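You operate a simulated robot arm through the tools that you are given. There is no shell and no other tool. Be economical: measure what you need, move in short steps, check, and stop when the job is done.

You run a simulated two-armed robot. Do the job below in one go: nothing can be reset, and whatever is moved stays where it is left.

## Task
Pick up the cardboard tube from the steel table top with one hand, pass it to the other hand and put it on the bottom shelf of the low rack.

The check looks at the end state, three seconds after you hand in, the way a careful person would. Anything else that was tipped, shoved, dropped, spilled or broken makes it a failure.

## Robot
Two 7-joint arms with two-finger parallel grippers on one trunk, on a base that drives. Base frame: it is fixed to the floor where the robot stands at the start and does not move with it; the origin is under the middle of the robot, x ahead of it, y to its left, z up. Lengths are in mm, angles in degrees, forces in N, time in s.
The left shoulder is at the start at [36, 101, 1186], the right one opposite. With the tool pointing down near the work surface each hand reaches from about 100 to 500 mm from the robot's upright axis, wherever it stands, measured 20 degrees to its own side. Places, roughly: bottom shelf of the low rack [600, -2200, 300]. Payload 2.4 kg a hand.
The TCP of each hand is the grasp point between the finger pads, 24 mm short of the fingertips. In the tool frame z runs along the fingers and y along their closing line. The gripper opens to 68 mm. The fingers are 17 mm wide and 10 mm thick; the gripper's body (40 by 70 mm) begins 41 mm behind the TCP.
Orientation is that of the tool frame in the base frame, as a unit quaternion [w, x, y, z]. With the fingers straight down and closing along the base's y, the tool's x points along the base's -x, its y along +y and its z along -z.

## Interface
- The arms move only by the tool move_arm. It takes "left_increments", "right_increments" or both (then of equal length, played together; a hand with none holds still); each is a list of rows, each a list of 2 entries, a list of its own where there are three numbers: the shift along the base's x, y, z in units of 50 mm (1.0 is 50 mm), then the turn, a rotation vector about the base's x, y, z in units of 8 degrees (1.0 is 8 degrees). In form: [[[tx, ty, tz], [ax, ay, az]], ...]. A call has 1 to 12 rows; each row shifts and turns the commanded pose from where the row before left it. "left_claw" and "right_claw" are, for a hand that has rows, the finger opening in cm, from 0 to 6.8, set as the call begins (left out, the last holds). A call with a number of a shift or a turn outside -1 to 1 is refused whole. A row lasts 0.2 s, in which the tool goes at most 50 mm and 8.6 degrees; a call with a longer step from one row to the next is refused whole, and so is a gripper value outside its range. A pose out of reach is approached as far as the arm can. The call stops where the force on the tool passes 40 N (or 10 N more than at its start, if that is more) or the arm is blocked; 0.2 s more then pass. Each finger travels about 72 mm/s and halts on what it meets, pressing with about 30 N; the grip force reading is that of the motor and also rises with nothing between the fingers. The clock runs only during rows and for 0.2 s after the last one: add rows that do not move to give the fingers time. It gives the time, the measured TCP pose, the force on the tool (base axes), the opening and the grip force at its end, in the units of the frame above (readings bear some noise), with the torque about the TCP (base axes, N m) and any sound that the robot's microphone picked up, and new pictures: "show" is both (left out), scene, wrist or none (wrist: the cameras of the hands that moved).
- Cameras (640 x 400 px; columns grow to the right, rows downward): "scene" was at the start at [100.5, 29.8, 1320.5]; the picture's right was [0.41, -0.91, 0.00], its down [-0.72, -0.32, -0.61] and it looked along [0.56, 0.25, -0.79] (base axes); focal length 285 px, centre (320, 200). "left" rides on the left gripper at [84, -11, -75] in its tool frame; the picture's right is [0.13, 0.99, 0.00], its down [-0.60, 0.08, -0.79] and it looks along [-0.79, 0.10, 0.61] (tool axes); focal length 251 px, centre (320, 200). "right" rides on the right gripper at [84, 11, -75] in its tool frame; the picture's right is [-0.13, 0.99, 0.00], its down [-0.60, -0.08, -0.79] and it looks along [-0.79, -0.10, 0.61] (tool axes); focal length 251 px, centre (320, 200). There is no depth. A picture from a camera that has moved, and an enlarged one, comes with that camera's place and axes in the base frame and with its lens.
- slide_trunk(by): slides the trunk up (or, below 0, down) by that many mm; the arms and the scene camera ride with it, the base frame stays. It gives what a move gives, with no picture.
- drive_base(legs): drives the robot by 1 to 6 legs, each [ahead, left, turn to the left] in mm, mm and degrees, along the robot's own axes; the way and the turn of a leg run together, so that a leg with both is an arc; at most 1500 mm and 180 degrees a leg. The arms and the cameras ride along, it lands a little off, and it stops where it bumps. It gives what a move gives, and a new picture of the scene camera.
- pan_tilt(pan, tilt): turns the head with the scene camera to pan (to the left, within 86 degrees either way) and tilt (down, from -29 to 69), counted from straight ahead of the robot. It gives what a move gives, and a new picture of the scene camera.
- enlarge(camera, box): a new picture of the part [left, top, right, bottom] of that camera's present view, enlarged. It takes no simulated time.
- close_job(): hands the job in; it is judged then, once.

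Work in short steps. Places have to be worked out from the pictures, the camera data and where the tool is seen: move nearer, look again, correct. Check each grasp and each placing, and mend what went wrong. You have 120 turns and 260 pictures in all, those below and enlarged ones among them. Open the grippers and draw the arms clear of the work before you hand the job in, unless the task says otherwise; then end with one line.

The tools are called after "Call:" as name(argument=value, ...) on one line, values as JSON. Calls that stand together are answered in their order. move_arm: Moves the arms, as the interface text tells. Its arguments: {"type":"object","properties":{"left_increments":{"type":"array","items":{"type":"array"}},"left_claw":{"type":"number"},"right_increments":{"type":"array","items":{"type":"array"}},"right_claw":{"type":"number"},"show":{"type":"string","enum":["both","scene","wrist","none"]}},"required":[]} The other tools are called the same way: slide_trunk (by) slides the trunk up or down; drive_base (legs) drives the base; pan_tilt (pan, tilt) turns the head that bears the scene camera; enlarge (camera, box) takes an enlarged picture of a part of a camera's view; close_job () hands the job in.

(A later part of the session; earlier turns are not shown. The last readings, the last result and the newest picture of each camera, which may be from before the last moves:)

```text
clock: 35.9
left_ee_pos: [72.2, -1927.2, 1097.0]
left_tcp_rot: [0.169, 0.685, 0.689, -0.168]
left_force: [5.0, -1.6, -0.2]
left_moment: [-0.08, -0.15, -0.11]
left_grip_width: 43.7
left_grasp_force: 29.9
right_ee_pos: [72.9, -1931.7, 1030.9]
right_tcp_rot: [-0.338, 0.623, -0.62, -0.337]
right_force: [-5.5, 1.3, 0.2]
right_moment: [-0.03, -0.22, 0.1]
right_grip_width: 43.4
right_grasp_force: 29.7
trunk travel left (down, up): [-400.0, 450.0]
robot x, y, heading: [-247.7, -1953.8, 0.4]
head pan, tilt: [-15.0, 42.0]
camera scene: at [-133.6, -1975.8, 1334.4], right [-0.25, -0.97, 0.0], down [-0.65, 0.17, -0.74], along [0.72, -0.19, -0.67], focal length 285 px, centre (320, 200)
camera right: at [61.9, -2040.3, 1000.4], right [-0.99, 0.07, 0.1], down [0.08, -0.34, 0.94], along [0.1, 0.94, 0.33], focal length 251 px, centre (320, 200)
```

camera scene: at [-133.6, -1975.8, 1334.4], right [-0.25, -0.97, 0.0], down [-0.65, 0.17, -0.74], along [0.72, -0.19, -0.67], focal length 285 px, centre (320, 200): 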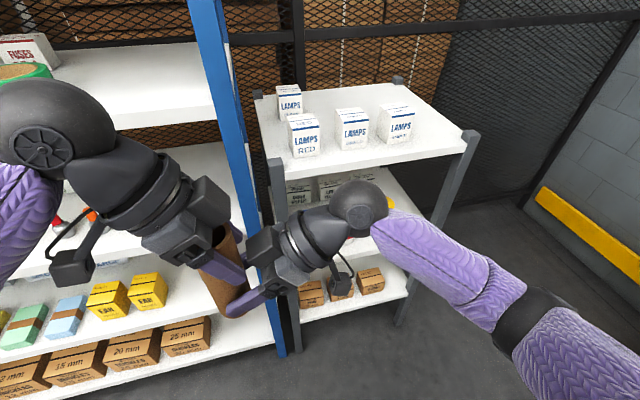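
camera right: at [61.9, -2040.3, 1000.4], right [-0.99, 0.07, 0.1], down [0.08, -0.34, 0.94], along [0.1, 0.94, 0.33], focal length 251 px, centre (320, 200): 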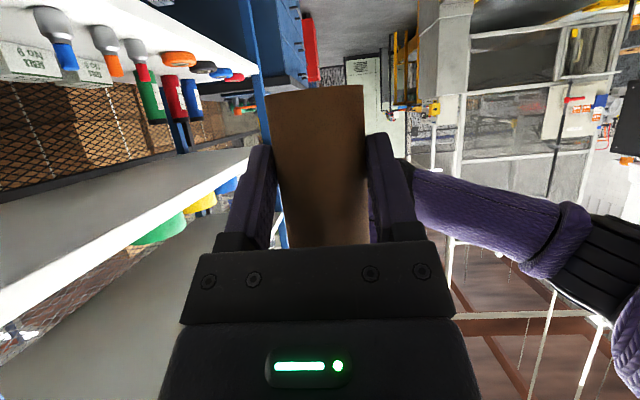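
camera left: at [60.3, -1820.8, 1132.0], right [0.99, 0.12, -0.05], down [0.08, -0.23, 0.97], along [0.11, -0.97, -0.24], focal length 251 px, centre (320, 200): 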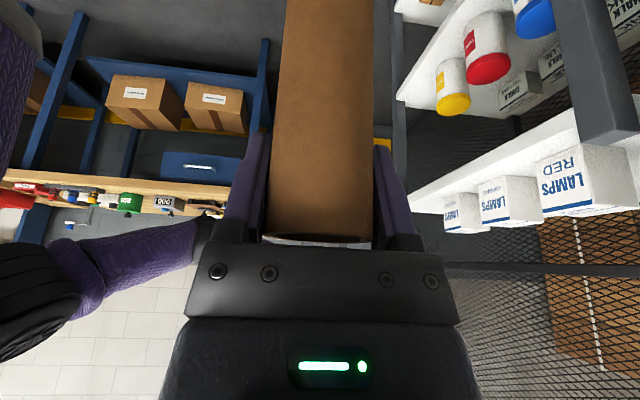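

Both hands grip the tube. I open the left hand first, without moving it.

Call:
move_arm(left_increments=[[[0, 0, 0], [0, 0, 0]], [[0, 0, 0], [0, 0, 0]], [[0, 0, 0], [0, 0, 0]]], left_claw=6.8, show="none")

Call:
move_arm(left_increments=[[[0, 0.28, 0.53], [0, 0, 0]], [[0, 0.37, 0.71], [0, 0, 0]], [[0, 0.46, 0.88], [0, 0, 0]], [[0, 0.6, 0.3], [0, 0, 0]], [[0, 0.9, 0], [0, 0, 0]], [[0, 0.9, 0], [0, 0, 0]], [[0, 0, 0], [0, 0, 0]]], show="scene")

Call:
enlarge(camera="scene", box=[140, 150, 380, 350])

```text
clock: 36.6
left_ee_pos: [72.7, -1927.6, 1097.6]
left_tcp_rot: [0.168, 0.685, 0.689, -0.167]
left_force: [0.1, -0.2, -0.1]
left_moment: [0.0, -0.01, -0.02]
left_grip_width: 68.1
left_grasp_force: 0.1
right_ee_pos: [73.8, -1931.9, 1029.6]
right_tcp_rot: [-0.338, 0.623, -0.62, -0.337]
right_force: [-0.1, -1.0, -0.4]
right_moment: [0.01, -0.04, 0.03]
right_grip_width: 43.5
right_grasp_force: 30.1
trunk travel left (down, up): [-400.0, 450.0]
robot x, y, heading: [-245.4, -1954.7, 0.4]
head pan, tilt: [-15.0, 42.0]
```

```text
clock: 37.5
left_ee_pos: [72.5, -1866.7, 1209.9]
left_tcp_rot: [0.174, 0.681, 0.69, -0.173]
left_force: [4.9, -21.3, -6.3]
left_moment: [-0.34, -0.09, 0.05]
left_grip_width: 68.1
left_grasp_force: 0.1
right_ee_pos: [72.9, -1931.9, 1028.6]
right_tcp_rot: [-0.339, 0.622, -0.62, -0.336]
right_force: [0.3, -0.6, -0.4]
right_moment: [-0.01, 0.0, -0.03]
right_grip_width: 43.4
right_grasp_force: 29.4
trunk travel left (down, up): [-400.0, 450.0]
robot x, y, heading: [-247.4, -1952.8, 0.1]
head pan, tilt: [-15.0, 42.0]
stopped in row 4 (left hand): the force on the tool passed its limit at 76 N (the readings are from after the stop); the commanded pose is now the measured one
camera scene: at [-133.5, -1975.8, 1334.4], right [-0.25, -0.97, 0.0], down [-0.65, 0.17, -0.74], along [0.72, -0.19, -0.67], focal length 285 px, centre (320, 200)
```

scene: 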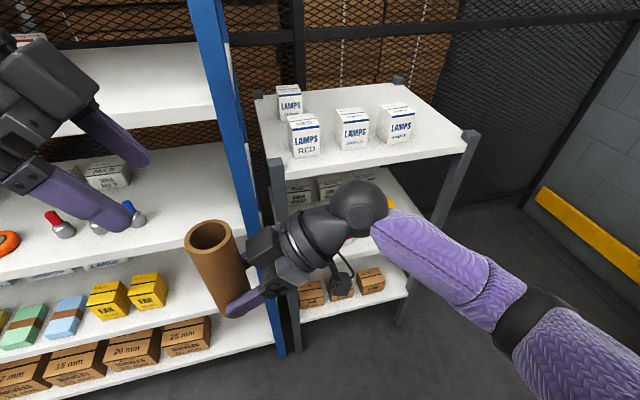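

```text
2.00 times, centred on (260, 250) of scene
camera zoom: at [-133.5, -1975.8, 1334.4], right [-0.25, -0.97, 0.0], down [-0.65, 0.17, -0.74], along [0.72, -0.19, -0.67], focal length 570 px, centre (440, 100)
```

zoom: 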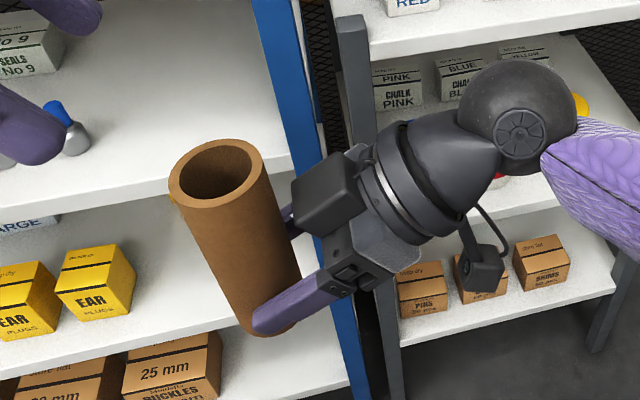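

The right hand now holds the tube alone. The left hand stopped on something while retreating, so I look left to see what it touched.

Call:
pan_tilt(pan=30, tilt=20)

Call:
enlarge(camera="left", box=[0, 0, 640, 400])

```text
clock: 38.7
left_ee_pos: [71.9, -1867.3, 1209.3]
left_tcp_rot: [0.173, 0.681, 0.691, -0.172]
left_force: [7.2, -37.9, -7.2]
left_moment: [-0.06, -0.03, -0.01]
left_grip_width: 67.9
left_grasp_force: 0.1
right_ee_pos: [73.7, -1932.8, 1030.7]
right_tcp_rot: [-0.338, 0.623, -0.62, -0.337]
right_force: [0.1, -0.1, -0.1]
right_moment: [0.0, 0.01, 0.04]
right_grip_width: 43.4
right_grasp_force: 29.9
trunk travel left (down, up): [-400.0, 450.0]
robot x, y, heading: [-246.0, -1954.6, 0.4]
head pan, tilt: [30.0, 20.0]
camera scene: at [-134.0, -1907.6, 1368.7], right [0.5, -0.86, 0.0], down [-0.3, -0.17, -0.94], along [0.81, 0.47, -0.34], focal length 285 px, centre (320, 200)
```

scene: 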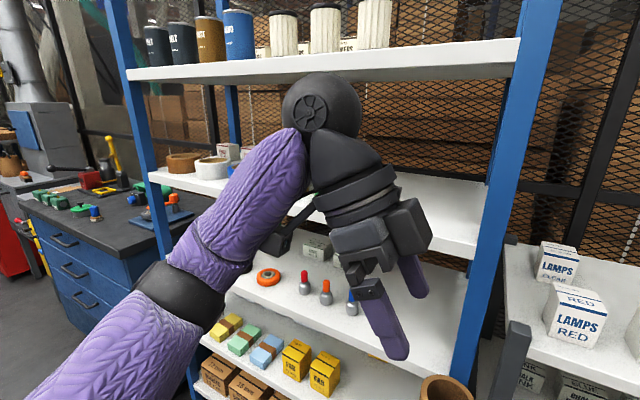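

```text
1.00 times, centred on (320, 200) of left (not enlarged: the box is as wide or as high as the picture)
camera zoom: at [59.7, -1757.5, 1234.8], right [0.99, 0.13, -0.06], down [0.08, -0.15, 0.98], along [0.11, -0.98, -0.16], focal length 251 px, centre (320, 200)
```

zoom: 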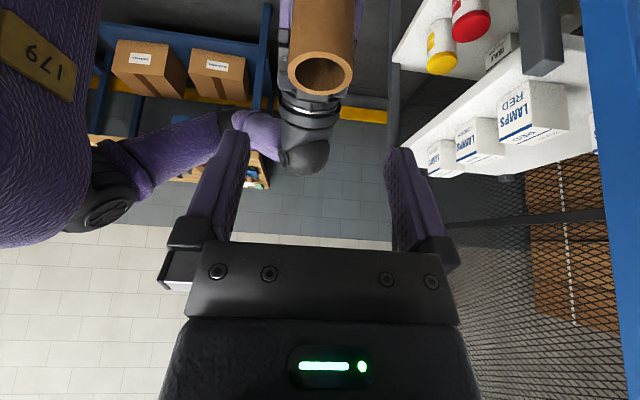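

It is self-contact: the left wrist camera is against its own forearm. I relieve that and yaw the left hand back to face forward.

Call:
move_arm(left_increments=[[[0.1, -0.3, 0], [0, 0, 0]], [[0, 0, 0], [0, 0, 0.9]], [[0, 0, 0], [0, 0, 0.9]], [[0, 0, 0], [0, 0, 0.9]], [[0, 0.2, 0], [0, 0, 0.9]], [[0, 0.3, 0], [0, 0, 0.9]], [[0, 0.4, 0], [0, 0, 0.9]], [[0, 0.5, 0], [0, 0, 0.9]], [[0, 0.5, 0], [0, 0, 0.9]], [[0, 0.5, 0], [0, 0, 0.9]], [[0, 0.5, 0], [0, 0, 0.9]], [[0, 0, 0], [0, 0, 0]]], show="scene")

```text
clock: 41.3
left_ee_pos: [77.0, -1736.7, 1206.5]
left_tcp_rot: [0.241, 0.144, 0.959, -0.037]
left_force: [-0.2, -0.9, -0.6]
left_moment: [0.03, -0.01, 0.0]
left_grip_width: 68.1
left_grasp_force: 0.1
right_ee_pos: [74.3, -1932.2, 1030.8]
right_tcp_rot: [-0.338, 0.623, -0.62, -0.336]
right_force: [0.1, -0.8, 0.8]
right_moment: [0.0, 0.01, 0.04]
right_grip_width: 43.7
right_grasp_force: 29.7
trunk travel left (down, up): [-400.0, 450.0]
robot x, y, heading: [-245.0, -1950.2, 0.4]
head pan, tilt: [30.0, 20.0]
camera scene: at [-134.1, -1907.5, 1368.8], right [0.5, -0.86, 0.0], down [-0.3, -0.17, -0.94], along [0.81, 0.47, -0.34], focal length 285 px, centre (320, 200)
```

scene: 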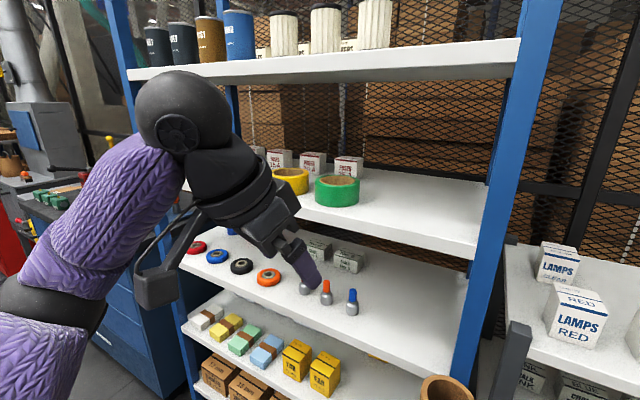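

The left hand is clear. Now I yaw the right hand, with the tube, back to face forward, and tuck the left hand nearer the body.

Call:
move_arm(right_increments=[[[0, -0.25, 0], [0, 0, -0.9375]], [[0, -0.25, 0], [0, 0, -0.9375]], [[0, -0.25, 0], [0, 0, -0.9375]], [[0, -0.25, 0], [0, 0, -0.9375]], [[0, -0.25, 0], [0, 0, -0.9375]], [[0, -0.25, 0], [0, 0, -0.9375]], [[0, -0.25, 0], [0, 0, -0.9375]], [[0, -0.25, 0], [0, 0, -0.9375]], [[0, -0.25, 0], [0, 0, -0.9375]], [[0, -0.25, 0], [0, 0, -0.9375]], [[0, -0.25, 0], [0, 0, -0.9375]], [[0, -0.25, 0], [0, 0, -0.9375]]], left_increments=[[[-0.2, 0, -0.2], [0, 0, 0]], [[-0.2, 0, -0.2], [0, 0, 0]], [[-0.2, 0, -0.2], [0, 0, 0]], [[-0.2, 0, -0.2], [0, 0, 0]], [[-0.2, 0, -0.2], [0, 0, 0]], [[-0.2, 0, -0.2], [0, 0, 0]], [[-0.2, 0, -0.2], [0, 0, 0]], [[-0.2, 0, -0.2], [0, 0, 0]], [[-0.2, 0, -0.2], [0, 0, 0]], [[0, 0, 0], [0, 0, 0]], [[0, 0, 0], [0, 0, 0]], [[0, 0, 0], [0, 0, 0]]], show="none")

Call:
pan_tilt(pan=-20, tilt=42)

```text
clock: 43.9
left_ee_pos: [7.4, -1724.5, 1131.1]
left_tcp_rot: [0.24, 0.145, 0.959, -0.038]
left_force: [-0.1, 0.1, 0.5]
left_moment: [0.03, 0.02, 0.0]
left_grip_width: 67.8
left_grasp_force: 0.0
left hand out of reach, approached as far as the arm can: row 8, 9
right_ee_pos: [103.2, -2078.7, 1017.3]
right_tcp_rot: [0.477, -0.001, 0.879, -0.002]
right_force: [-0.4, -0.5, -0.1]
right_moment: [0.01, 0.0, -0.05]
right_grip_width: 43.7
right_grasp_force: 30.3
right hand out of reach, approached as far as the arm can: row 7, 8, 9, 10
trunk travel left (down, up): [-400.0, 450.0]
robot x, y, heading: [-249.2, -1951.6, 0.1]
head pan, tilt: [30.0, 20.0]
```

```text
clock: 45.0
left_ee_pos: [7.6, -1724.4, 1131.6]
left_tcp_rot: [0.241, 0.144, 0.959, -0.037]
left_force: [-0.5, 0.4, -0.9]
left_moment: [0.02, -0.04, -0.03]
left_grip_width: 68.0
left_grasp_force: 0.0
right_ee_pos: [102.9, -2079.1, 1017.9]
right_tcp_rot: [0.478, -0.002, 0.878, -0.001]
right_force: [-0.1, 0.5, 0.6]
right_moment: [-0.01, 0.0, 0.0]
right_grip_width: 43.2
right_grasp_force: 30.1
trunk travel left (down, up): [-400.0, 450.0]
robot x, y, heading: [-248.7, -1950.6, 0.1]
head pan, tilt: [-20.0, 42.0]
camera scene: at [-135.9, -1982.6, 1334.5], right [-0.34, -0.94, 0.0], down [-0.63, 0.23, -0.74], along [0.7, -0.25, -0.67], focal length 285 px, centre (320, 200)
```

scene: 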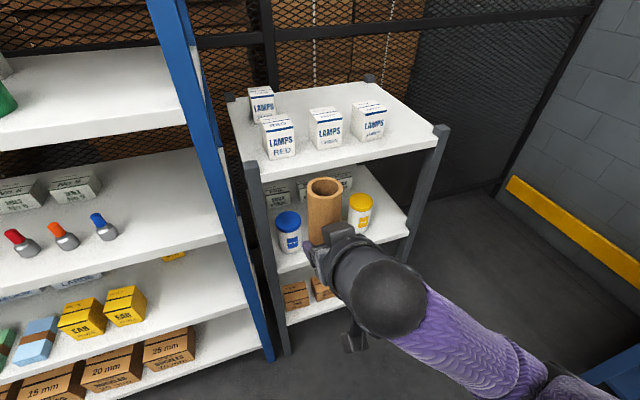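

The tube is upright and facing forward. I lower the trunk and shift right to see into the bottom shelf.

Call:
slide_trunk(by=-330)

Call:
drive_base(legs=[[0, -200, 0]])

Call:
pan_tilt(pan=-2, tilt=48)

```text
clock: 48.3
left_ee_pos: [46.6, -1723.0, 746.0]
left_tcp_rot: [0.124, 0.141, 0.981, -0.055]
left_force: [0.2, 0.6, -0.4]
left_moment: [-0.02, 0.04, 0.01]
left_grip_width: 68.0
left_grasp_force: 0.1
right_ee_pos: [110.2, -2077.8, 611.2]
right_tcp_rot: [0.366, -0.003, 0.931, -0.001]
right_force: [0.7, -0.3, 0.5]
right_moment: [0.0, 0.03, 0.0]
right_grip_width: 43.6
right_grasp_force: 30.2
trunk travel left (down, up): [-70.0, 780.0]
robot x, y, heading: [-248.7, -1954.6, 0.1]
head pan, tilt: [-20.0, 42.0]
```

```text
clock: 49.9
left_ee_pos: [48.2, -1923.6, 747.4]
left_tcp_rot: [0.124, 0.14, 0.981, -0.055]
left_force: [0.0, 0.5, 0.4]
left_moment: [0.0, 0.01, 0.0]
left_grip_width: 68.1
left_grasp_force: 0.1
right_ee_pos: [111.9, -2280.4, 611.2]
right_tcp_rot: [0.365, -0.003, 0.931, -0.001]
right_force: [0.3, -0.4, -0.5]
right_moment: [0.0, 0.03, 0.0]
right_grip_width: 43.4
right_grasp_force: 29.8
trunk travel left (down, up): [-70.0, 780.0]
robot x, y, heading: [-244.2, -2154.4, 0.2]
head pan, tilt: [-20.0, 42.0]
camera scene: at [-53.4, -2183.2, 997.9], right [-0.34, -0.94, 0.0], down [-0.63, 0.22, -0.74], along [0.7, -0.25, -0.67], focal length 285 px, centre (320, 200)
```

scene: 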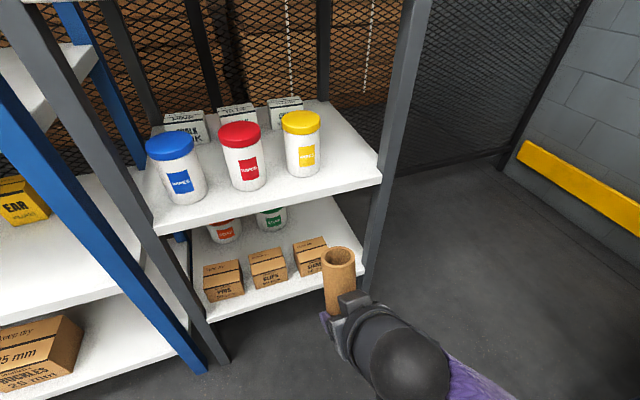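

```text
clock: 50.7
left_ee_pos: [47.0, -1923.9, 746.8]
left_tcp_rot: [0.124, 0.14, 0.981, -0.055]
left_force: [0.6, 0.9, 0.5]
left_moment: [0.03, 0.02, 0.01]
left_grip_width: 68.2
left_grasp_force: 0.0
right_ee_pos: [111.8, -2280.1, 611.7]
right_tcp_rot: [0.365, -0.004, 0.931, -0.001]
right_force: [0.0, -0.1, 0.2]
right_moment: [-0.03, 0.04, -0.04]
right_grip_width: 43.5
right_grasp_force: 30.4
trunk travel left (down, up): [-70.0, 780.0]
robot x, y, heading: [-244.9, -2153.8, 0.3]
head pan, tilt: [-2.0, 48.0]
camera scene: at [-53.3, -2157.4, 989.4], right [-0.03, -1.0, 0.0], down [-0.74, 0.02, -0.67], along [0.67, -0.02, -0.74], focal length 285 px, centre (320, 200)
```

scene: 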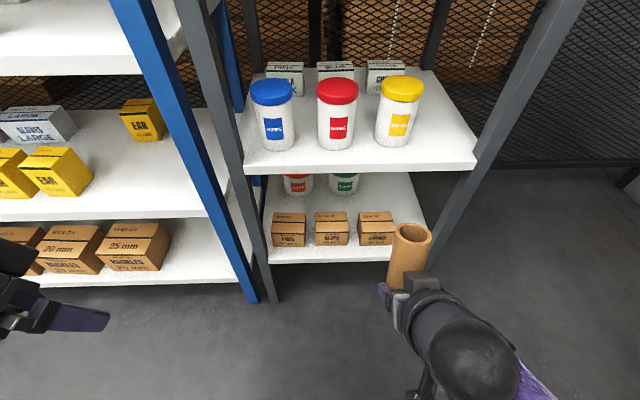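

Along the bottom shelf there are boxes at the front and jars at the rear left, with the right rear area free. Placing from the rack's open right side looks safest, so I check the floor over there. The trunk slide also pitched the hand by about 14°, which I'll correct later.

Call:
pan_tilt(pan=-75, tilt=30)

Call:
pan_tilt(pan=-35, tilt=30)

```text
clock: 52.2
left_ee_pos: [47.8, -1925.2, 747.2]
left_tcp_rot: [0.124, 0.139, 0.981, -0.056]
left_force: [0.3, 0.0, 0.2]
left_moment: [0.03, 0.0, 0.01]
left_grip_width: 68.1
left_grasp_force: 0.1
right_ee_pos: [111.3, -2280.7, 611.0]
right_tcp_rot: [0.364, -0.003, 0.931, -0.002]
right_force: [0.3, 0.6, 0.4]
right_moment: [0.03, 0.02, -0.01]
right_grip_width: 43.8
right_grasp_force: 30.0
trunk travel left (down, up): [-70.0, 780.0]
robot x, y, heading: [-245.4, -2152.5, 0.5]
head pan, tilt: [-75.0, 30.0]
camera scene: at [-108.1, -2242.3, 1016.2], right [-0.96, -0.27, 0.0], down [-0.13, 0.48, -0.87], along [0.23, -0.83, -0.5], focal length 285 px, centre (320, 200)
```

scene: 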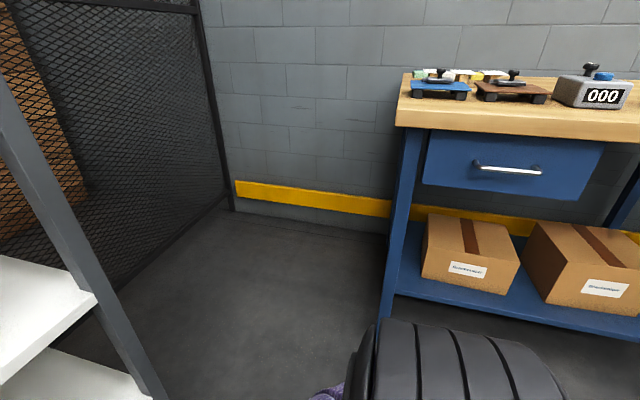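

```text
clock: 53.2
left_ee_pos: [47.4, -1924.6, 746.4]
left_tcp_rot: [0.123, 0.14, 0.981, -0.056]
left_force: [0.4, 0.4, 0.1]
left_moment: [-0.01, -0.02, 0.0]
left_grip_width: 67.8
left_grasp_force: 0.1
right_ee_pos: [112.2, -2279.6, 611.1]
right_tcp_rot: [0.365, -0.003, 0.931, -0.001]
right_force: [0.0, 0.7, 1.0]
right_moment: [0.0, 0.0, -0.01]
right_grip_width: 43.3
right_grasp_force: 30.0
trunk travel left (down, up): [-70.0, 780.0]
robot x, y, heading: [-241.2, -2156.8, 0.6]
head pan, tilt: [-35.0, 30.0]
camera scene: at [-57.7, -2206.6, 1016.2], right [-0.57, -0.82, 0.0], down [-0.41, 0.28, -0.87], along [0.71, -0.49, -0.5], focal length 285 px, centre (320, 200)
```

scene: 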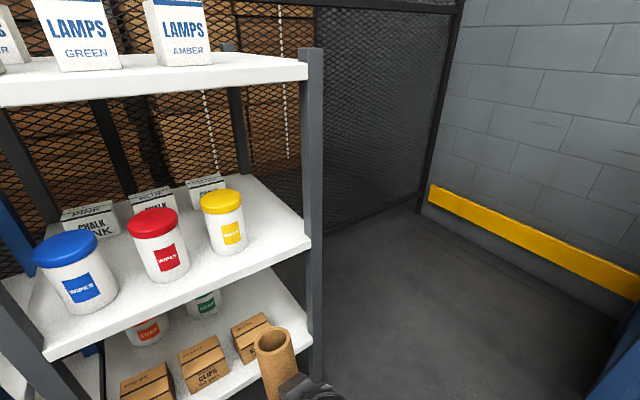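

The right side is clear: the bench corner is near (−130, −3060) and the wall near y −3640. I strafe right, turn left 90°, then move diagonally away from the bench corner.

Call:
drive_base(legs=[[0, -400, 0], [0, 0, 90]])

```text
clock: 59.6
left_ee_pos: [-476.6, -2268.9, 745.7]
left_tcp_rot: [0.127, -0.598, 0.79, 0.049]
left_force: [0.2, -0.1, -0.5]
left_moment: [0.0, 0.03, 0.0]
left_grip_width: 67.8
left_grasp_force: 0.0
right_ee_pos: [-122.5, -2200.6, 611.1]
right_tcp_rot: [-0.258, 0.663, -0.654, -0.258]
right_force: [-0.8, 0.0, -0.5]
right_moment: [-0.02, -0.01, -0.03]
right_grip_width: 43.2
right_grasp_force: 29.7
trunk travel left (down, up): [-70.0, 780.0]
robot x, y, heading: [-244.1, -2557.6, 90.9]
head pan, tilt: [-35.0, 30.0]
camera scene: at [-193.8, -2372.4, 1016.2], right [0.83, -0.56, 0.0], down [-0.28, -0.41, -0.87], along [0.49, 0.72, -0.5], focal length 285 px, centre (320, 200)
```

scene: 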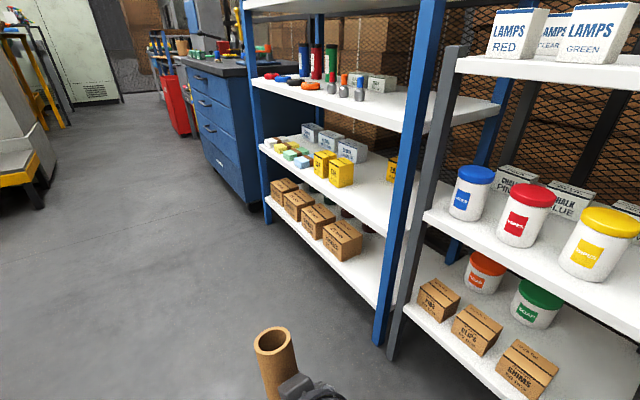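

Now facing +y, I can see the space behind SHIMS is empty. I go on diagonally backward and right, then strafe in front of the rack's right side.

Call:
drive_base(legs=[[-296, -340, 0], [-70, -70, 0], [0, -220, -0.9]])

Call:
pan_tilt(pan=-8, tilt=48)

```text
clock: 64.3
left_ee_pos: [159.2, -2622.3, 746.5]
left_tcp_rot: [0.127, -0.592, 0.794, 0.048]
left_force: [0.4, 0.1, 0.6]
left_moment: [0.03, 0.01, 0.03]
left_grip_width: 68.0
left_grasp_force: 0.1
right_ee_pos: [515.0, -2559.4, 613.2]
right_tcp_rot: [0.26, -0.658, 0.659, 0.256]
right_force: [0.1, -0.2, 0.1]
right_moment: [-0.01, -0.02, 0.01]
right_grip_width: 43.5
right_grasp_force: 30.0
trunk travel left (down, up): [-70.0, 780.0]
robot x, y, heading: [389.9, -2918.1, 90.0]
head pan, tilt: [-35.0, 30.0]
camera scene: at [439.7, -2731.2, 1016.2], right [0.82, -0.57, 0.0], down [-0.29, -0.41, -0.87], along [0.5, 0.71, -0.5], focal length 285 px, centre (320, 200)
```

scene: 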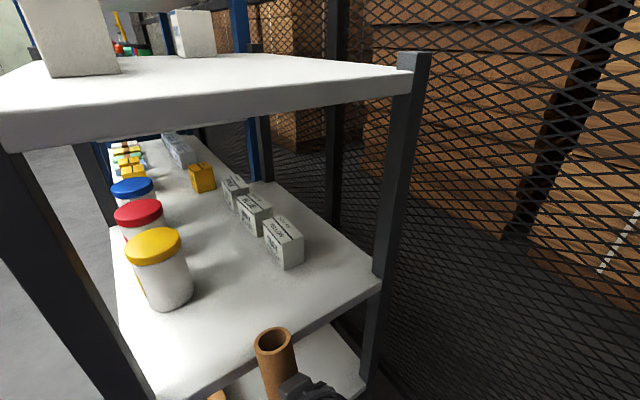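

```text
clock: 65.2
left_ee_pos: [159.4, -2624.1, 747.0]
left_tcp_rot: [0.127, -0.593, 0.794, 0.048]
left_force: [-0.2, 0.0, 0.1]
left_moment: [0.02, 0.01, 0.01]
left_grip_width: 68.0
left_grasp_force: 0.1
right_ee_pos: [514.3, -2560.8, 611.9]
right_tcp_rot: [0.26, -0.658, 0.659, 0.256]
right_force: [0.8, -0.3, -0.3]
right_moment: [0.0, 0.02, -0.03]
right_grip_width: 43.5
right_grasp_force: 30.4
trunk travel left (down, up): [-70.0, 780.0]
robot x, y, heading: [392.0, -2916.8, 90.3]
head pan, tilt: [-8.0, 48.0]
camera scene: at [398.9, -2727.3, 989.4], right [0.99, -0.14, 0.0], down [-0.1, -0.74, -0.67], along [0.09, 0.66, -0.74], focal length 285 px, centre (320, 200)
```

scene: 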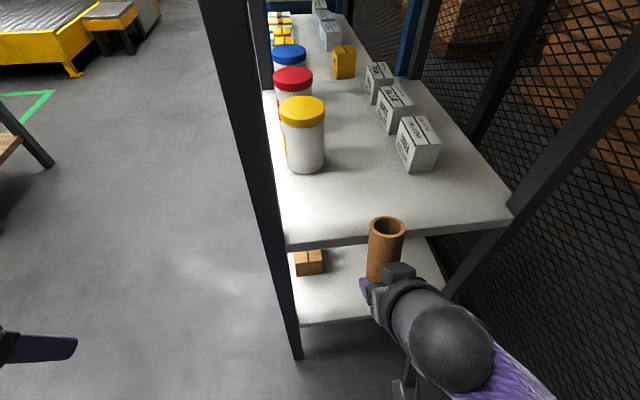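

The rack's side edge is at y ≈ −2490, and the SHIMS box spans x 395–455. My target is tube centre (515, −2430). I correct the 14° pitch first and lower the hand outside the rack.

Call:
move_arm(right_increments=[[[0, 0, -0.2], [0.6, 0, 0]], [[0, 0, -0.6], [0.6, 0, 0]], [[0, 0, -0.8], [0.59, 0, 0]], [[0, 0, -0.9], [0, 0, 0]], [[0, 0, -0.9], [0, 0, 0]], [[0, 0, -0.8], [0, 0, 0]], [[0, 0, 0], [0, 0, 0]]])

```text
clock: 66.8
left_ee_pos: [158.3, -2622.9, 746.3]
left_tcp_rot: [0.126, -0.592, 0.794, 0.049]
left_force: [0.0, -0.1, 0.6]
left_moment: [0.02, 0.0, -0.03]
left_grip_width: 68.0
left_grasp_force: 0.0
right_ee_pos: [515.3, -2561.2, 399.5]
right_tcp_rot: [0.34, -0.621, 0.621, 0.336]
right_force: [0.5, 0.9, -0.1]
right_moment: [0.02, 0.0, 0.02]
right_grip_width: 43.6
right_grasp_force: 30.3
trunk travel left (down, up): [-70.0, 780.0]
robot x, y, heading: [385.8, -2919.2, 89.8]
head pan, tilt: [-8.0, 48.0]
camera scene: at [398.8, -2727.3, 989.4], right [0.99, -0.14, 0.0], down [-0.1, -0.74, -0.67], along [0.09, 0.66, -0.74], focal length 285 px, centre (320, 200)
camera right: at [503.8, -2669.2, 370.7], right [-0.99, 0.07, 0.1], down [0.07, -0.34, 0.94], along [0.1, 0.94, 0.33], focal length 251 px, centre (320, 200)
```

scene: 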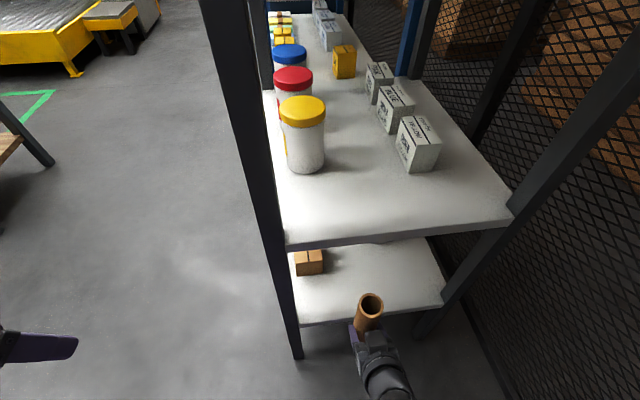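
right: 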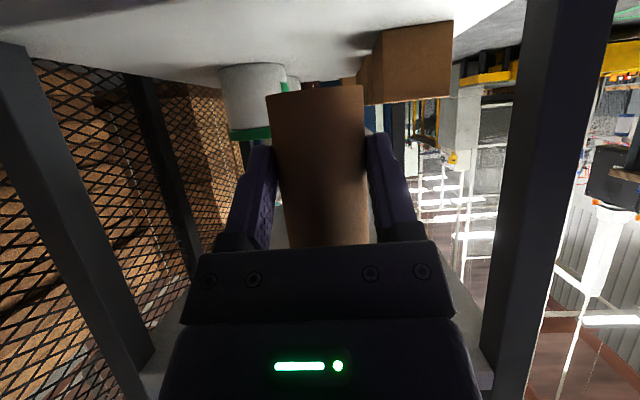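

The pitch is restored and the way in is clear: the box is left of x 457 and the jar sits far behind. I drive ahead 70 mm, then check.

Call:
drive_base(legs=[[70, 0, 0]])

Call:
move_arm(right_increments=[[[0, 0.5, 0], [0, 0, 0]], [[0, 0.5, 0], [0, 0, 0]], [[0, 0, 0], [0, 0, 0]]])

```text
clock: 67.8
left_ee_pos: [157.8, -2553.8, 746.6]
left_tcp_rot: [0.127, -0.593, 0.794, 0.049]
left_force: [-0.7, -0.1, -0.6]
left_moment: [0.0, 0.0, 0.01]
left_grip_width: 68.0
left_grasp_force: 0.1
right_ee_pos: [516.3, -2492.6, 400.5]
right_tcp_rot: [0.339, -0.621, 0.621, 0.336]
right_force: [-0.4, -0.4, -0.8]
right_moment: [0.01, 0.01, -0.02]
right_grip_width: 43.4
right_grasp_force: 29.4
trunk travel left (down, up): [-70.0, 780.0]
robot x, y, heading: [388.4, -2847.0, 89.8]
head pan, tilt: [-8.0, 48.0]
camera scene: at [398.7, -2658.0, 989.4], right [0.99, -0.14, 0.0], down [-0.1, -0.74, -0.67], along [0.09, 0.66, -0.74], focal length 285 px, centre (320, 200)
```

scene: 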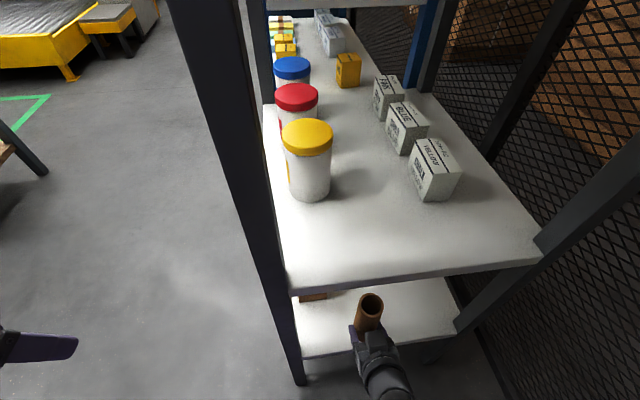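

```text
clock: 68.6
left_ee_pos: [158.9, -2552.9, 748.1]
left_tcp_rot: [0.126, -0.593, 0.794, 0.049]
left_force: [0.1, -0.3, 0.0]
left_moment: [-0.02, 0.0, -0.02]
left_grip_width: 68.2
left_grasp_force: 0.0
right_ee_pos: [514.7, -2442.2, 400.9]
right_tcp_rot: [0.341, -0.621, 0.621, 0.336]
right_force: [0.5, -0.2, 0.2]
right_moment: [-0.02, 0.02, 0.03]
right_grip_width: 43.4
right_grasp_force: 29.6
trunk travel left (down, up): [-70.0, 780.0]
robot x, y, heading: [386.6, -2847.7, 90.0]
head pan, tilt: [-8.0, 48.0]
camera scene: at [398.7, -2657.9, 989.4], right [0.99, -0.14, 0.0], down [-0.1, -0.74, -0.67], along [0.09, 0.66, -0.74], focal length 285 px, centre (320, 200)
camera right: at [503.5, -2549.2, 371.4], right [-0.99, 0.07, 0.1], down [0.07, -0.34, 0.94], along [0.1, 0.94, 0.33], focal length 251 px, centre (320, 200)
```

scene: 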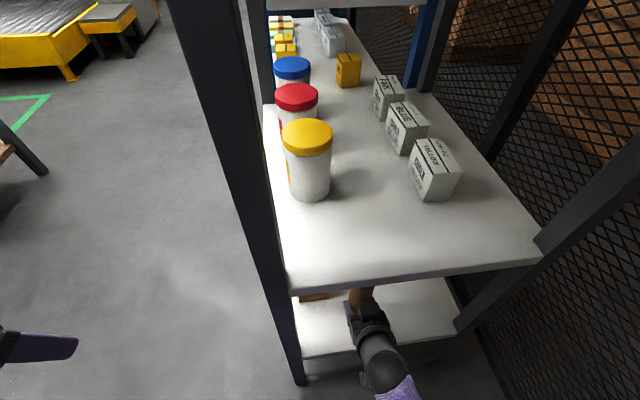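
right: 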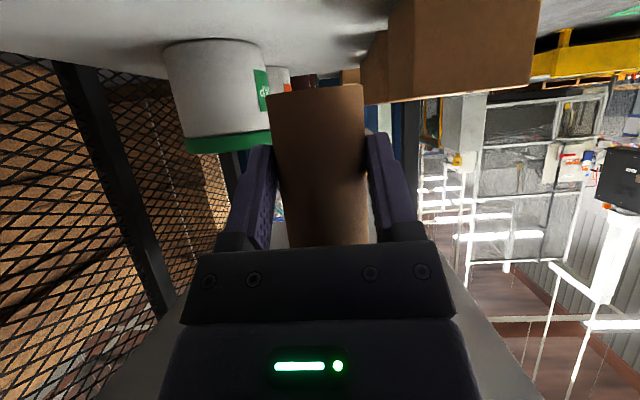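

Centred and clear. I move in 12 mm more and lower to about 12 mm above the expected shelf contact.

Call:
move_arm(right_increments=[[[0, 0.24, 0], [0, 0, 0]], [[0, 0, -0.4], [0, 0, 0]], [[0, 0, -0.4], [0, 0, 0]], [[0, 0, -0.16], [0, 0, 0]], [[0, 0, 0], [0, 0, 0]]])

Call:
enlarge(camera="right", box=[200, 20, 456, 180])

```text
clock: 69.8
left_ee_pos: [157.8, -2553.5, 747.0]
left_tcp_rot: [0.128, -0.593, 0.794, 0.048]
left_force: [-0.3, -0.6, -0.3]
left_moment: [-0.02, 0.03, 0.01]
left_grip_width: 67.8
left_grasp_force: 0.0
right_ee_pos: [513.9, -2430.2, 353.7]
right_tcp_rot: [-0.34, 0.621, -0.621, -0.338]
right_force: [-0.4, -0.2, 0.2]
right_moment: [0.01, -0.01, 0.03]
right_grip_width: 43.4
right_grasp_force: 29.8
trunk travel left (down, up): [-70.0, 780.0]
robot x, y, heading: [387.5, -2847.2, 90.1]
head pan, tilt: [-8.0, 48.0]
camera scene: at [398.7, -2657.9, 989.4], right [0.99, -0.14, 0.0], down [-0.1, -0.74, -0.67], along [0.09, 0.66, -0.74], focal length 285 px, centre (320, 200)
camera right: at [503.5, -2537.6, 323.0], right [-0.99, 0.07, 0.1], down [0.07, -0.34, 0.94], along [0.1, 0.94, 0.33], focal length 251 px, centre (320, 200)
```

scene: 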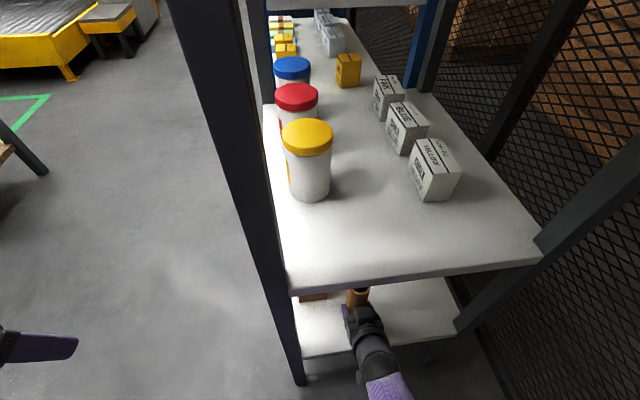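
right: 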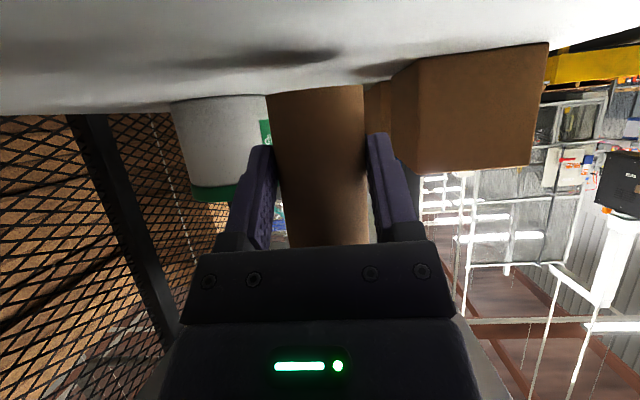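

```text
2.50 times, centred on (328, 100) of right
camera zoom: at [503.5, -2537.6, 323.0], right [-0.99, 0.07, 0.1], down [0.07, -0.34, 0.94], along [0.1, 0.94, 0.33], focal length 629 px, centre (300, 450)
```

zoom: 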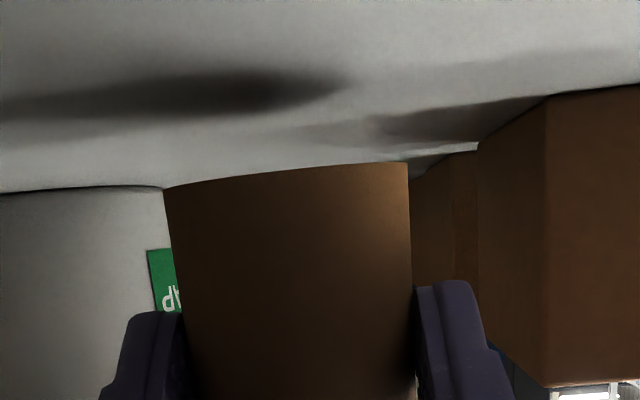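

The bottom of the tube is roughly 10 mm above the shelf. I lower gently in small steps, watching the force.

Call:
move_arm(right_increments=[[[0, 0, -0.06], [0, 0, 0]], [[0, 0, -0.06], [0, 0, 0]], [[0, 0, 0], [0, 0, 0]]], show="none")

Call:
enlarge(camera="right", box=[200, 20, 456, 180])

```text
clock: 70.6
left_ee_pos: [159.0, -2554.7, 747.1]
left_tcp_rot: [0.127, -0.593, 0.794, 0.049]
left_force: [-0.1, -0.6, -1.0]
left_moment: [-0.01, -0.02, 0.0]
left_grip_width: 68.0
left_grasp_force: 0.0
right_ee_pos: [515.5, -2431.4, 346.3]
right_tcp_rot: [0.34, -0.621, 0.622, 0.336]
right_force: [0.1, 0.2, 1.2]
right_moment: [0.0, 0.0, 0.0]
right_grip_width: 43.4
right_grasp_force: 29.6
trunk travel left (down, up): [-70.0, 780.0]
robot x, y, heading: [387.0, -2847.0, 90.0]
head pan, tilt: [-8.0, 48.0]
```

```text
2.50 times, centred on (328, 100) of right
camera zoom: at [503.6, -2537.6, 316.7], right [-0.99, 0.07, 0.1], down [0.07, -0.34, 0.94], along [0.1, 0.94, 0.33], focal length 629 px, centre (300, 450)
```

zoom: 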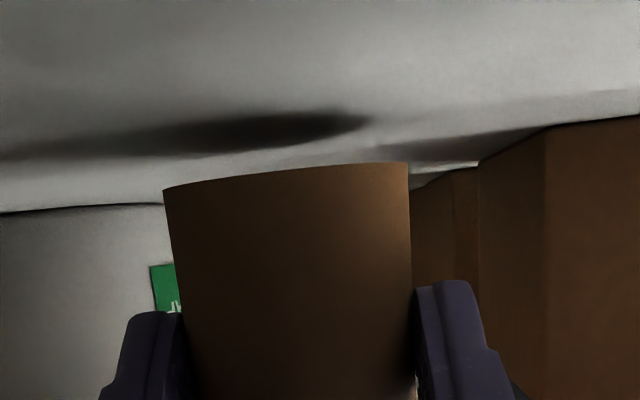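

No contact yet. The shadow is closing in, with an estimated 6–8 mm to go, so I lower 5 mm and look.

Call:
move_arm(right_increments=[[[0, 0, -0.05], [0, 0, 0]], [[0, 0, -0.05], [0, 0, 0]], [[0, 0, 0], [0, 0, 0]]], show="none")

Call:
enlarge(camera="right", box=[200, 20, 456, 180])

```text
clock: 71.4
left_ee_pos: [159.3, -2553.8, 746.8]
left_tcp_rot: [0.127, -0.593, 0.794, 0.049]
left_force: [-1.2, -0.6, -0.9]
left_moment: [0.02, 0.0, -0.01]
left_grip_width: 68.0
left_grasp_force: 0.0
right_ee_pos: [514.2, -2428.8, 340.9]
right_tcp_rot: [0.341, -0.62, 0.621, 0.336]
right_force: [0.6, 0.5, -0.7]
right_moment: [0.02, -0.01, -0.02]
right_grip_width: 43.6
right_grasp_force: 29.7
trunk travel left (down, up): [-70.0, 780.0]
robot x, y, heading: [389.5, -2847.9, 89.9]
head pan, tilt: [-8.0, 48.0]
```

```text
2.50 times, centred on (328, 100) of right
camera zoom: at [503.7, -2537.2, 312.2], right [-0.99, 0.07, 0.1], down [0.07, -0.34, 0.94], along [0.1, 0.94, 0.33], focal length 629 px, centre (300, 450)
```

zoom: 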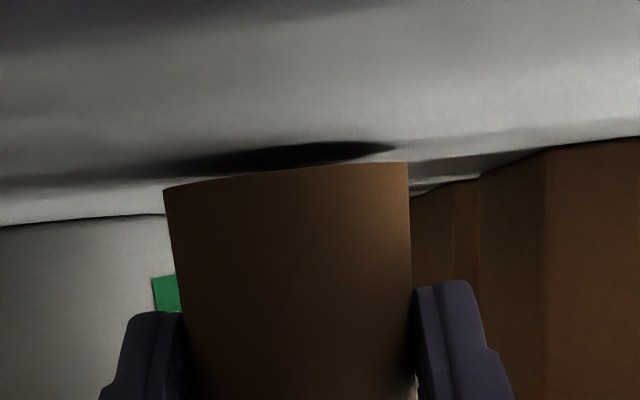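

About 3 mm remain. I lower in 1 mm rows.

Call:
move_arm(right_increments=[[[0, 0, -0.02], [0, 0, 0]], [[0, 0, -0.02], [0, 0, 0]], [[0, 0, -0.02], [0, 0, 0]], [[0, 0, 0], [0, 0, 0]]], show="none")

Call:
enlarge(camera="right", box=[200, 20, 456, 180])

```text
clock: 72.4
left_ee_pos: [160.0, -2553.7, 747.7]
left_tcp_rot: [0.127, -0.593, 0.794, 0.049]
left_force: [0.3, 0.0, 0.2]
left_moment: [0.0, 0.02, -0.02]
left_grip_width: 68.1
left_grasp_force: 0.1
right_ee_pos: [514.3, -2430.8, 339.1]
right_tcp_rot: [0.341, -0.62, 0.621, 0.337]
right_force: [-1.2, -1.4, 4.1]
right_moment: [0.14, -0.04, 0.0]
right_grip_width: 43.5
right_grasp_force: 30.4
trunk travel left (down, up): [-70.0, 780.0]
robot x, y, heading: [388.6, -2847.0, 90.0]
head pan, tilt: [-8.0, 48.0]
```

```text
2.50 times, centred on (328, 100) of right
camera zoom: at [503.9, -2537.5, 309.3], right [-0.99, 0.07, 0.1], down [0.07, -0.34, 0.94], along [0.1, 0.94, 0.33], focal length 629 px, centre (300, 450)
```

zoom: 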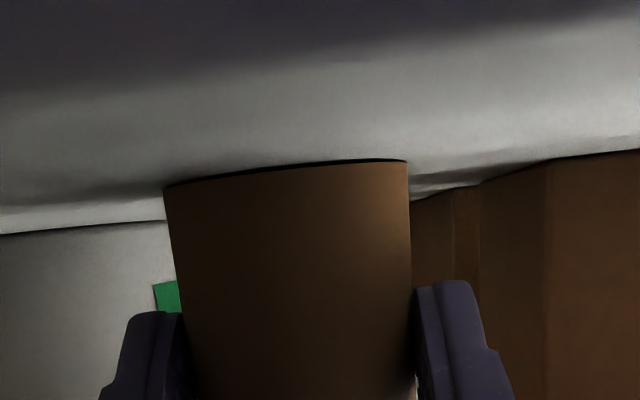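

Contact at 4 N, and the near edge still has a hair gap, meaning about 2° of tilt. I level it slightly and settle it.

Call:
move_arm(right_increments=[[[0, 0, 0], [0.12, 0, 0]], [[0, 0, 0], [0.12, 0, 0]], [[0, 0, -0.016], [0, 0, 0]], [[0, 0, 0], [0, 0, 0]]], show="none")

Call:
enlarge(camera="right", box=[200, 20, 456, 180])

```text
clock: 73.4
left_ee_pos: [159.0, -2553.5, 746.6]
left_tcp_rot: [0.127, -0.593, 0.794, 0.049]
left_force: [-0.2, -0.3, 0.5]
left_moment: [0.01, -0.02, -0.01]
left_grip_width: 68.1
left_grasp_force: 0.1
right_ee_pos: [513.0, -2431.2, 342.5]
right_tcp_rot: [-0.349, 0.616, -0.615, -0.347]
right_force: [-0.3, -0.1, 0.6]
right_moment: [0.02, 0.02, -0.03]
right_grip_width: 43.7
right_grasp_force: 29.7
right hand out of reach, approached as far as the arm can: row 2
trunk travel left (down, up): [-70.0, 780.0]
robot x, y, heading: [389.0, -2848.8, 89.8]
head pan, tilt: [-8.0, 48.0]
```

```text
2.50 times, centred on (328, 100) of right
camera zoom: at [502.0, -2536.7, 309.3], right [-0.99, 0.07, 0.11], down [0.07, -0.37, 0.93], along [0.1, 0.93, 0.36], focal length 629 px, centre (300, 450)
```

zoom: 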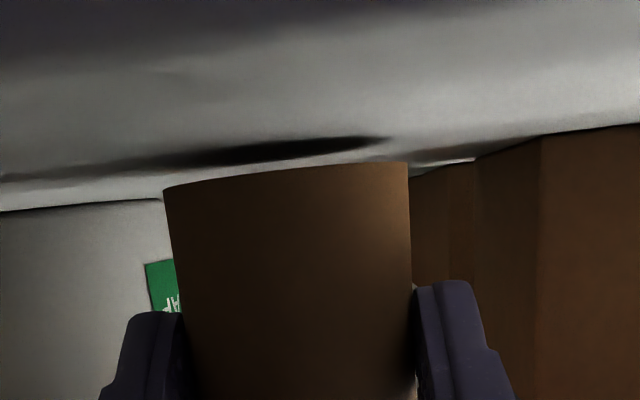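

The arm is at its reach limit and rose 3 mm. I pull the arm back 25 mm and make it up with the base, to gain reach.

Call:
move_arm(right_increments=[[[0, 0, 0.06], [0, 0, 0]], [[0, -0.5, 0], [0, 0, 0]], [[0, 0, 0], [0, 0, 0]]], show="none")

Call:
drive_base(legs=[[25, 0, 0]])

Call:
enlarge(camera="right", box=[200, 20, 456, 180])

```text
clock: 74.2
left_ee_pos: [158.8, -2553.4, 747.3]
left_tcp_rot: [0.128, -0.593, 0.794, 0.048]
left_force: [-0.1, -0.3, 0.8]
left_moment: [-0.01, 0.0, 0.01]
left_grip_width: 67.7
left_grasp_force: 0.1
right_ee_pos: [513.1, -2450.6, 338.4]
right_tcp_rot: [-0.354, 0.614, -0.613, -0.35]
right_force: [0.7, 10.8, 25.7]
right_moment: [0.41, -0.09, 0.02]
right_grip_width: 43.8
right_grasp_force: 30.0
right hand out of reach, approached as far as the arm can: row 2
trunk travel left (down, up): [-70.0, 780.0]
robot x, y, heading: [387.1, -2848.3, 89.9]
head pan, tilt: [-8.0, 48.0]
```

```text
clock: 75.0
left_ee_pos: [158.3, -2529.1, 746.2]
left_tcp_rot: [0.126, -0.593, 0.794, 0.048]
left_force: [-0.1, 0.6, 0.2]
left_moment: [0.01, 0.01, -0.02]
left_grip_width: 67.8
left_grasp_force: 0.0
right_ee_pos: [512.4, -2426.3, 333.6]
right_tcp_rot: [0.351, -0.615, 0.615, 0.347]
right_force: [-0.6, 2.8, 7.6]
right_moment: [0.34, -0.03, 0.01]
right_grip_width: 43.4
right_grasp_force: 29.9
trunk travel left (down, up): [-70.0, 780.0]
robot x, y, heading: [389.1, -2823.4, 90.0]
head pan, tilt: [-8.0, 48.0]
camera scene: at [398.5, -2632.7, 989.3], right [0.99, -0.14, 0.0], down [-0.1, -0.74, -0.67], along [0.09, 0.66, -0.74], focal length 285 px, centre (320, 200)
```

scene: 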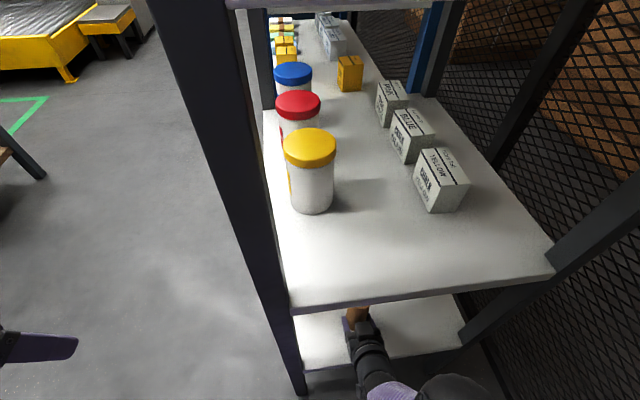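

```text
2.50 times, centred on (328, 100) of right
camera zoom: at [501.0, -2532.6, 301.5], right [-0.99, 0.07, 0.11], down [0.07, -0.37, 0.93], along [0.1, 0.93, 0.36], focal length 629 px, centre (300, 450)
```

zoom: 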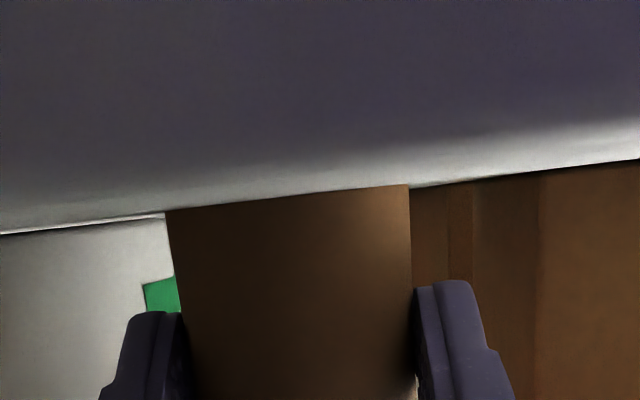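

The tube is resting on the shelf, pressed at about 7 N, and upright. I unload 1 mm and then open the right fingers.

Call:
move_arm(right_increments=[[[0, 0, 0.02], [0, 0, 0]], [[0, 0, 0], [0, 0, 0]]], show="wrist")

```text
clock: 75.7
left_ee_pos: [159.8, -2528.6, 746.4]
left_tcp_rot: [0.127, -0.593, 0.793, 0.049]
left_force: [-1.0, 0.3, 0.4]
left_moment: [-0.03, -0.02, -0.01]
left_grip_width: 68.1
left_grasp_force: 0.0
right_ee_pos: [512.2, -2425.5, 334.5]
right_tcp_rot: [0.351, -0.615, 0.616, 0.347]
right_force: [-0.2, 0.1, -0.7]
right_moment: [-0.03, -0.02, 0.0]
right_grip_width: 43.3
right_grasp_force: 29.8
trunk travel left (down, up): [-70.0, 780.0]
robot x, y, heading: [387.6, -2821.0, 90.2]
head pan, tilt: [-8.0, 48.0]
camera right: at [500.9, -2532.2, 301.6], right [-0.99, 0.07, 0.11], down [0.07, -0.37, 0.93], along [0.1, 0.93, 0.36], focal length 251 px, centre (320, 200)
```

right: 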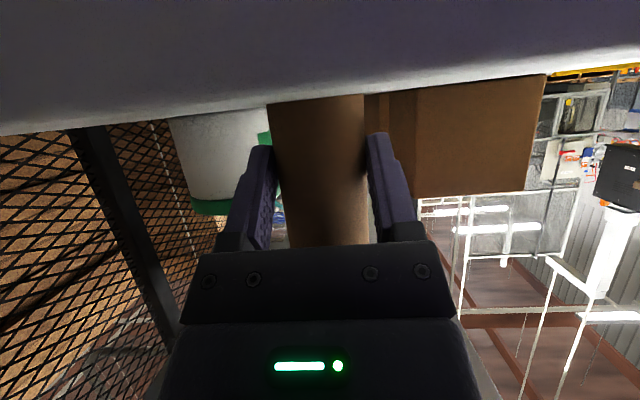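

It is unloaded, with the bottom flush on the shelf. I open the fingers.

Call:
move_arm(right_increments=[[[0, 0, 0], [0, 0, 0]], [[0, 0, 0], [0, 0, 0]], [[0, 0, 0], [0, 0, 0]]], right_claw=6.6, show="wrist")

```text
clock: 76.5
left_ee_pos: [158.2, -2528.2, 746.3]
left_tcp_rot: [0.127, -0.593, 0.794, 0.049]
left_force: [0.2, -0.3, -0.2]
left_moment: [0.0, -0.02, 0.04]
left_grip_width: 68.1
left_grasp_force: 0.0
right_ee_pos: [512.2, -2424.1, 335.4]
right_tcp_rot: [0.351, -0.615, 0.615, 0.347]
right_force: [-0.1, 0.2, -0.1]
right_moment: [-0.02, 0.01, 0.0]
right_grip_width: 65.9
right_grasp_force: 0.2
trunk travel left (down, up): [-70.0, 780.0]
robot x, y, heading: [386.1, -2819.2, 89.8]
head pan, tilt: [-8.0, 48.0]
camera right: at [500.8, -2532.1, 301.8], right [-0.99, 0.07, 0.11], down [0.07, -0.37, 0.93], along [0.1, 0.93, 0.36], focal length 251 px, centre (320, 200)
```

right: 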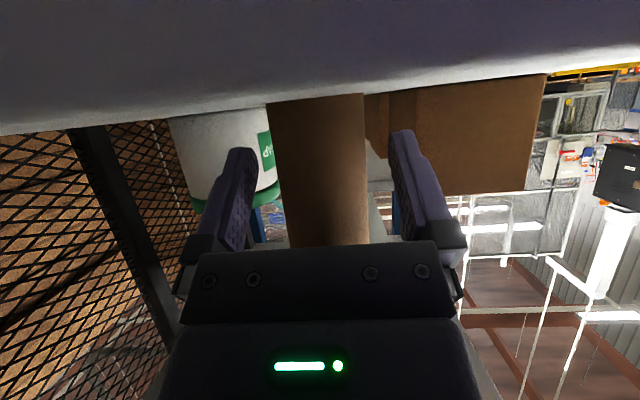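

The tube stands free. I back the base straight out by 250 mm so the fingers slide clear, and look.

Call:
drive_base(legs=[[-250, 0, 0]])

Call:
enlarge(camera="right", box=[0, 0, 640, 400])

```text
clock: 78.3
left_ee_pos: [158.6, -2778.4, 746.1]
left_tcp_rot: [0.127, -0.592, 0.794, 0.048]
left_force: [0.1, 0.4, -0.3]
left_moment: [0.0, 0.0, -0.01]
left_grip_width: 68.2
left_grasp_force: 0.1
right_ee_pos: [512.5, -2675.7, 335.2]
right_tcp_rot: [0.351, -0.615, 0.615, 0.347]
right_force: [0.4, -0.5, -0.8]
right_moment: [0.0, 0.02, 0.02]
right_grip_width: 65.9
right_grasp_force: 0.0
trunk travel left (down, up): [-70.0, 780.0]
robot x, y, heading: [385.9, -3073.4, 89.9]
head pan, tilt: [-8.0, 48.0]
camera scene: at [398.8, -2882.9, 989.4], right [0.99, -0.14, 0.0], down [-0.1, -0.74, -0.67], along [0.09, 0.66, -0.74], focal length 285 px, centre (320, 200)
```

scene: 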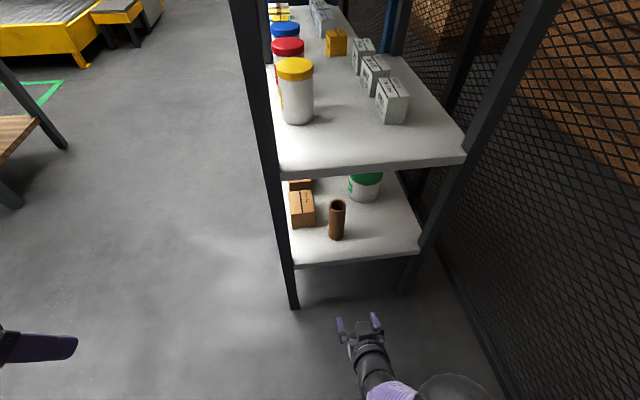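

```text
1.00 times, centred on (320, 200) of right (not enlarged: the box is as wide or as high as the picture)
camera zoom: at [501.0, -2782.6, 301.8], right [-0.99, 0.07, 0.11], down [0.07, -0.37, 0.93], along [0.1, 0.93, 0.36], focal length 251 px, centre (320, 200)
```

zoom: 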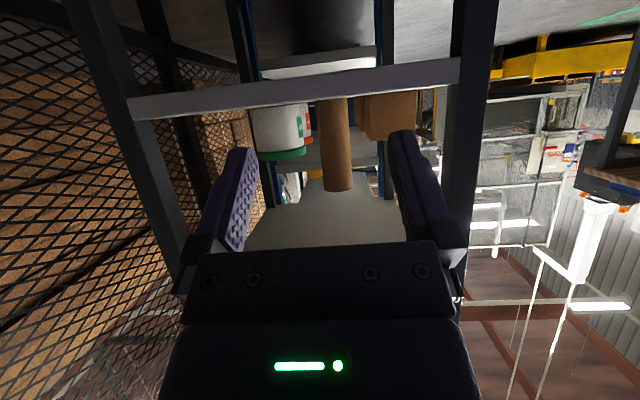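

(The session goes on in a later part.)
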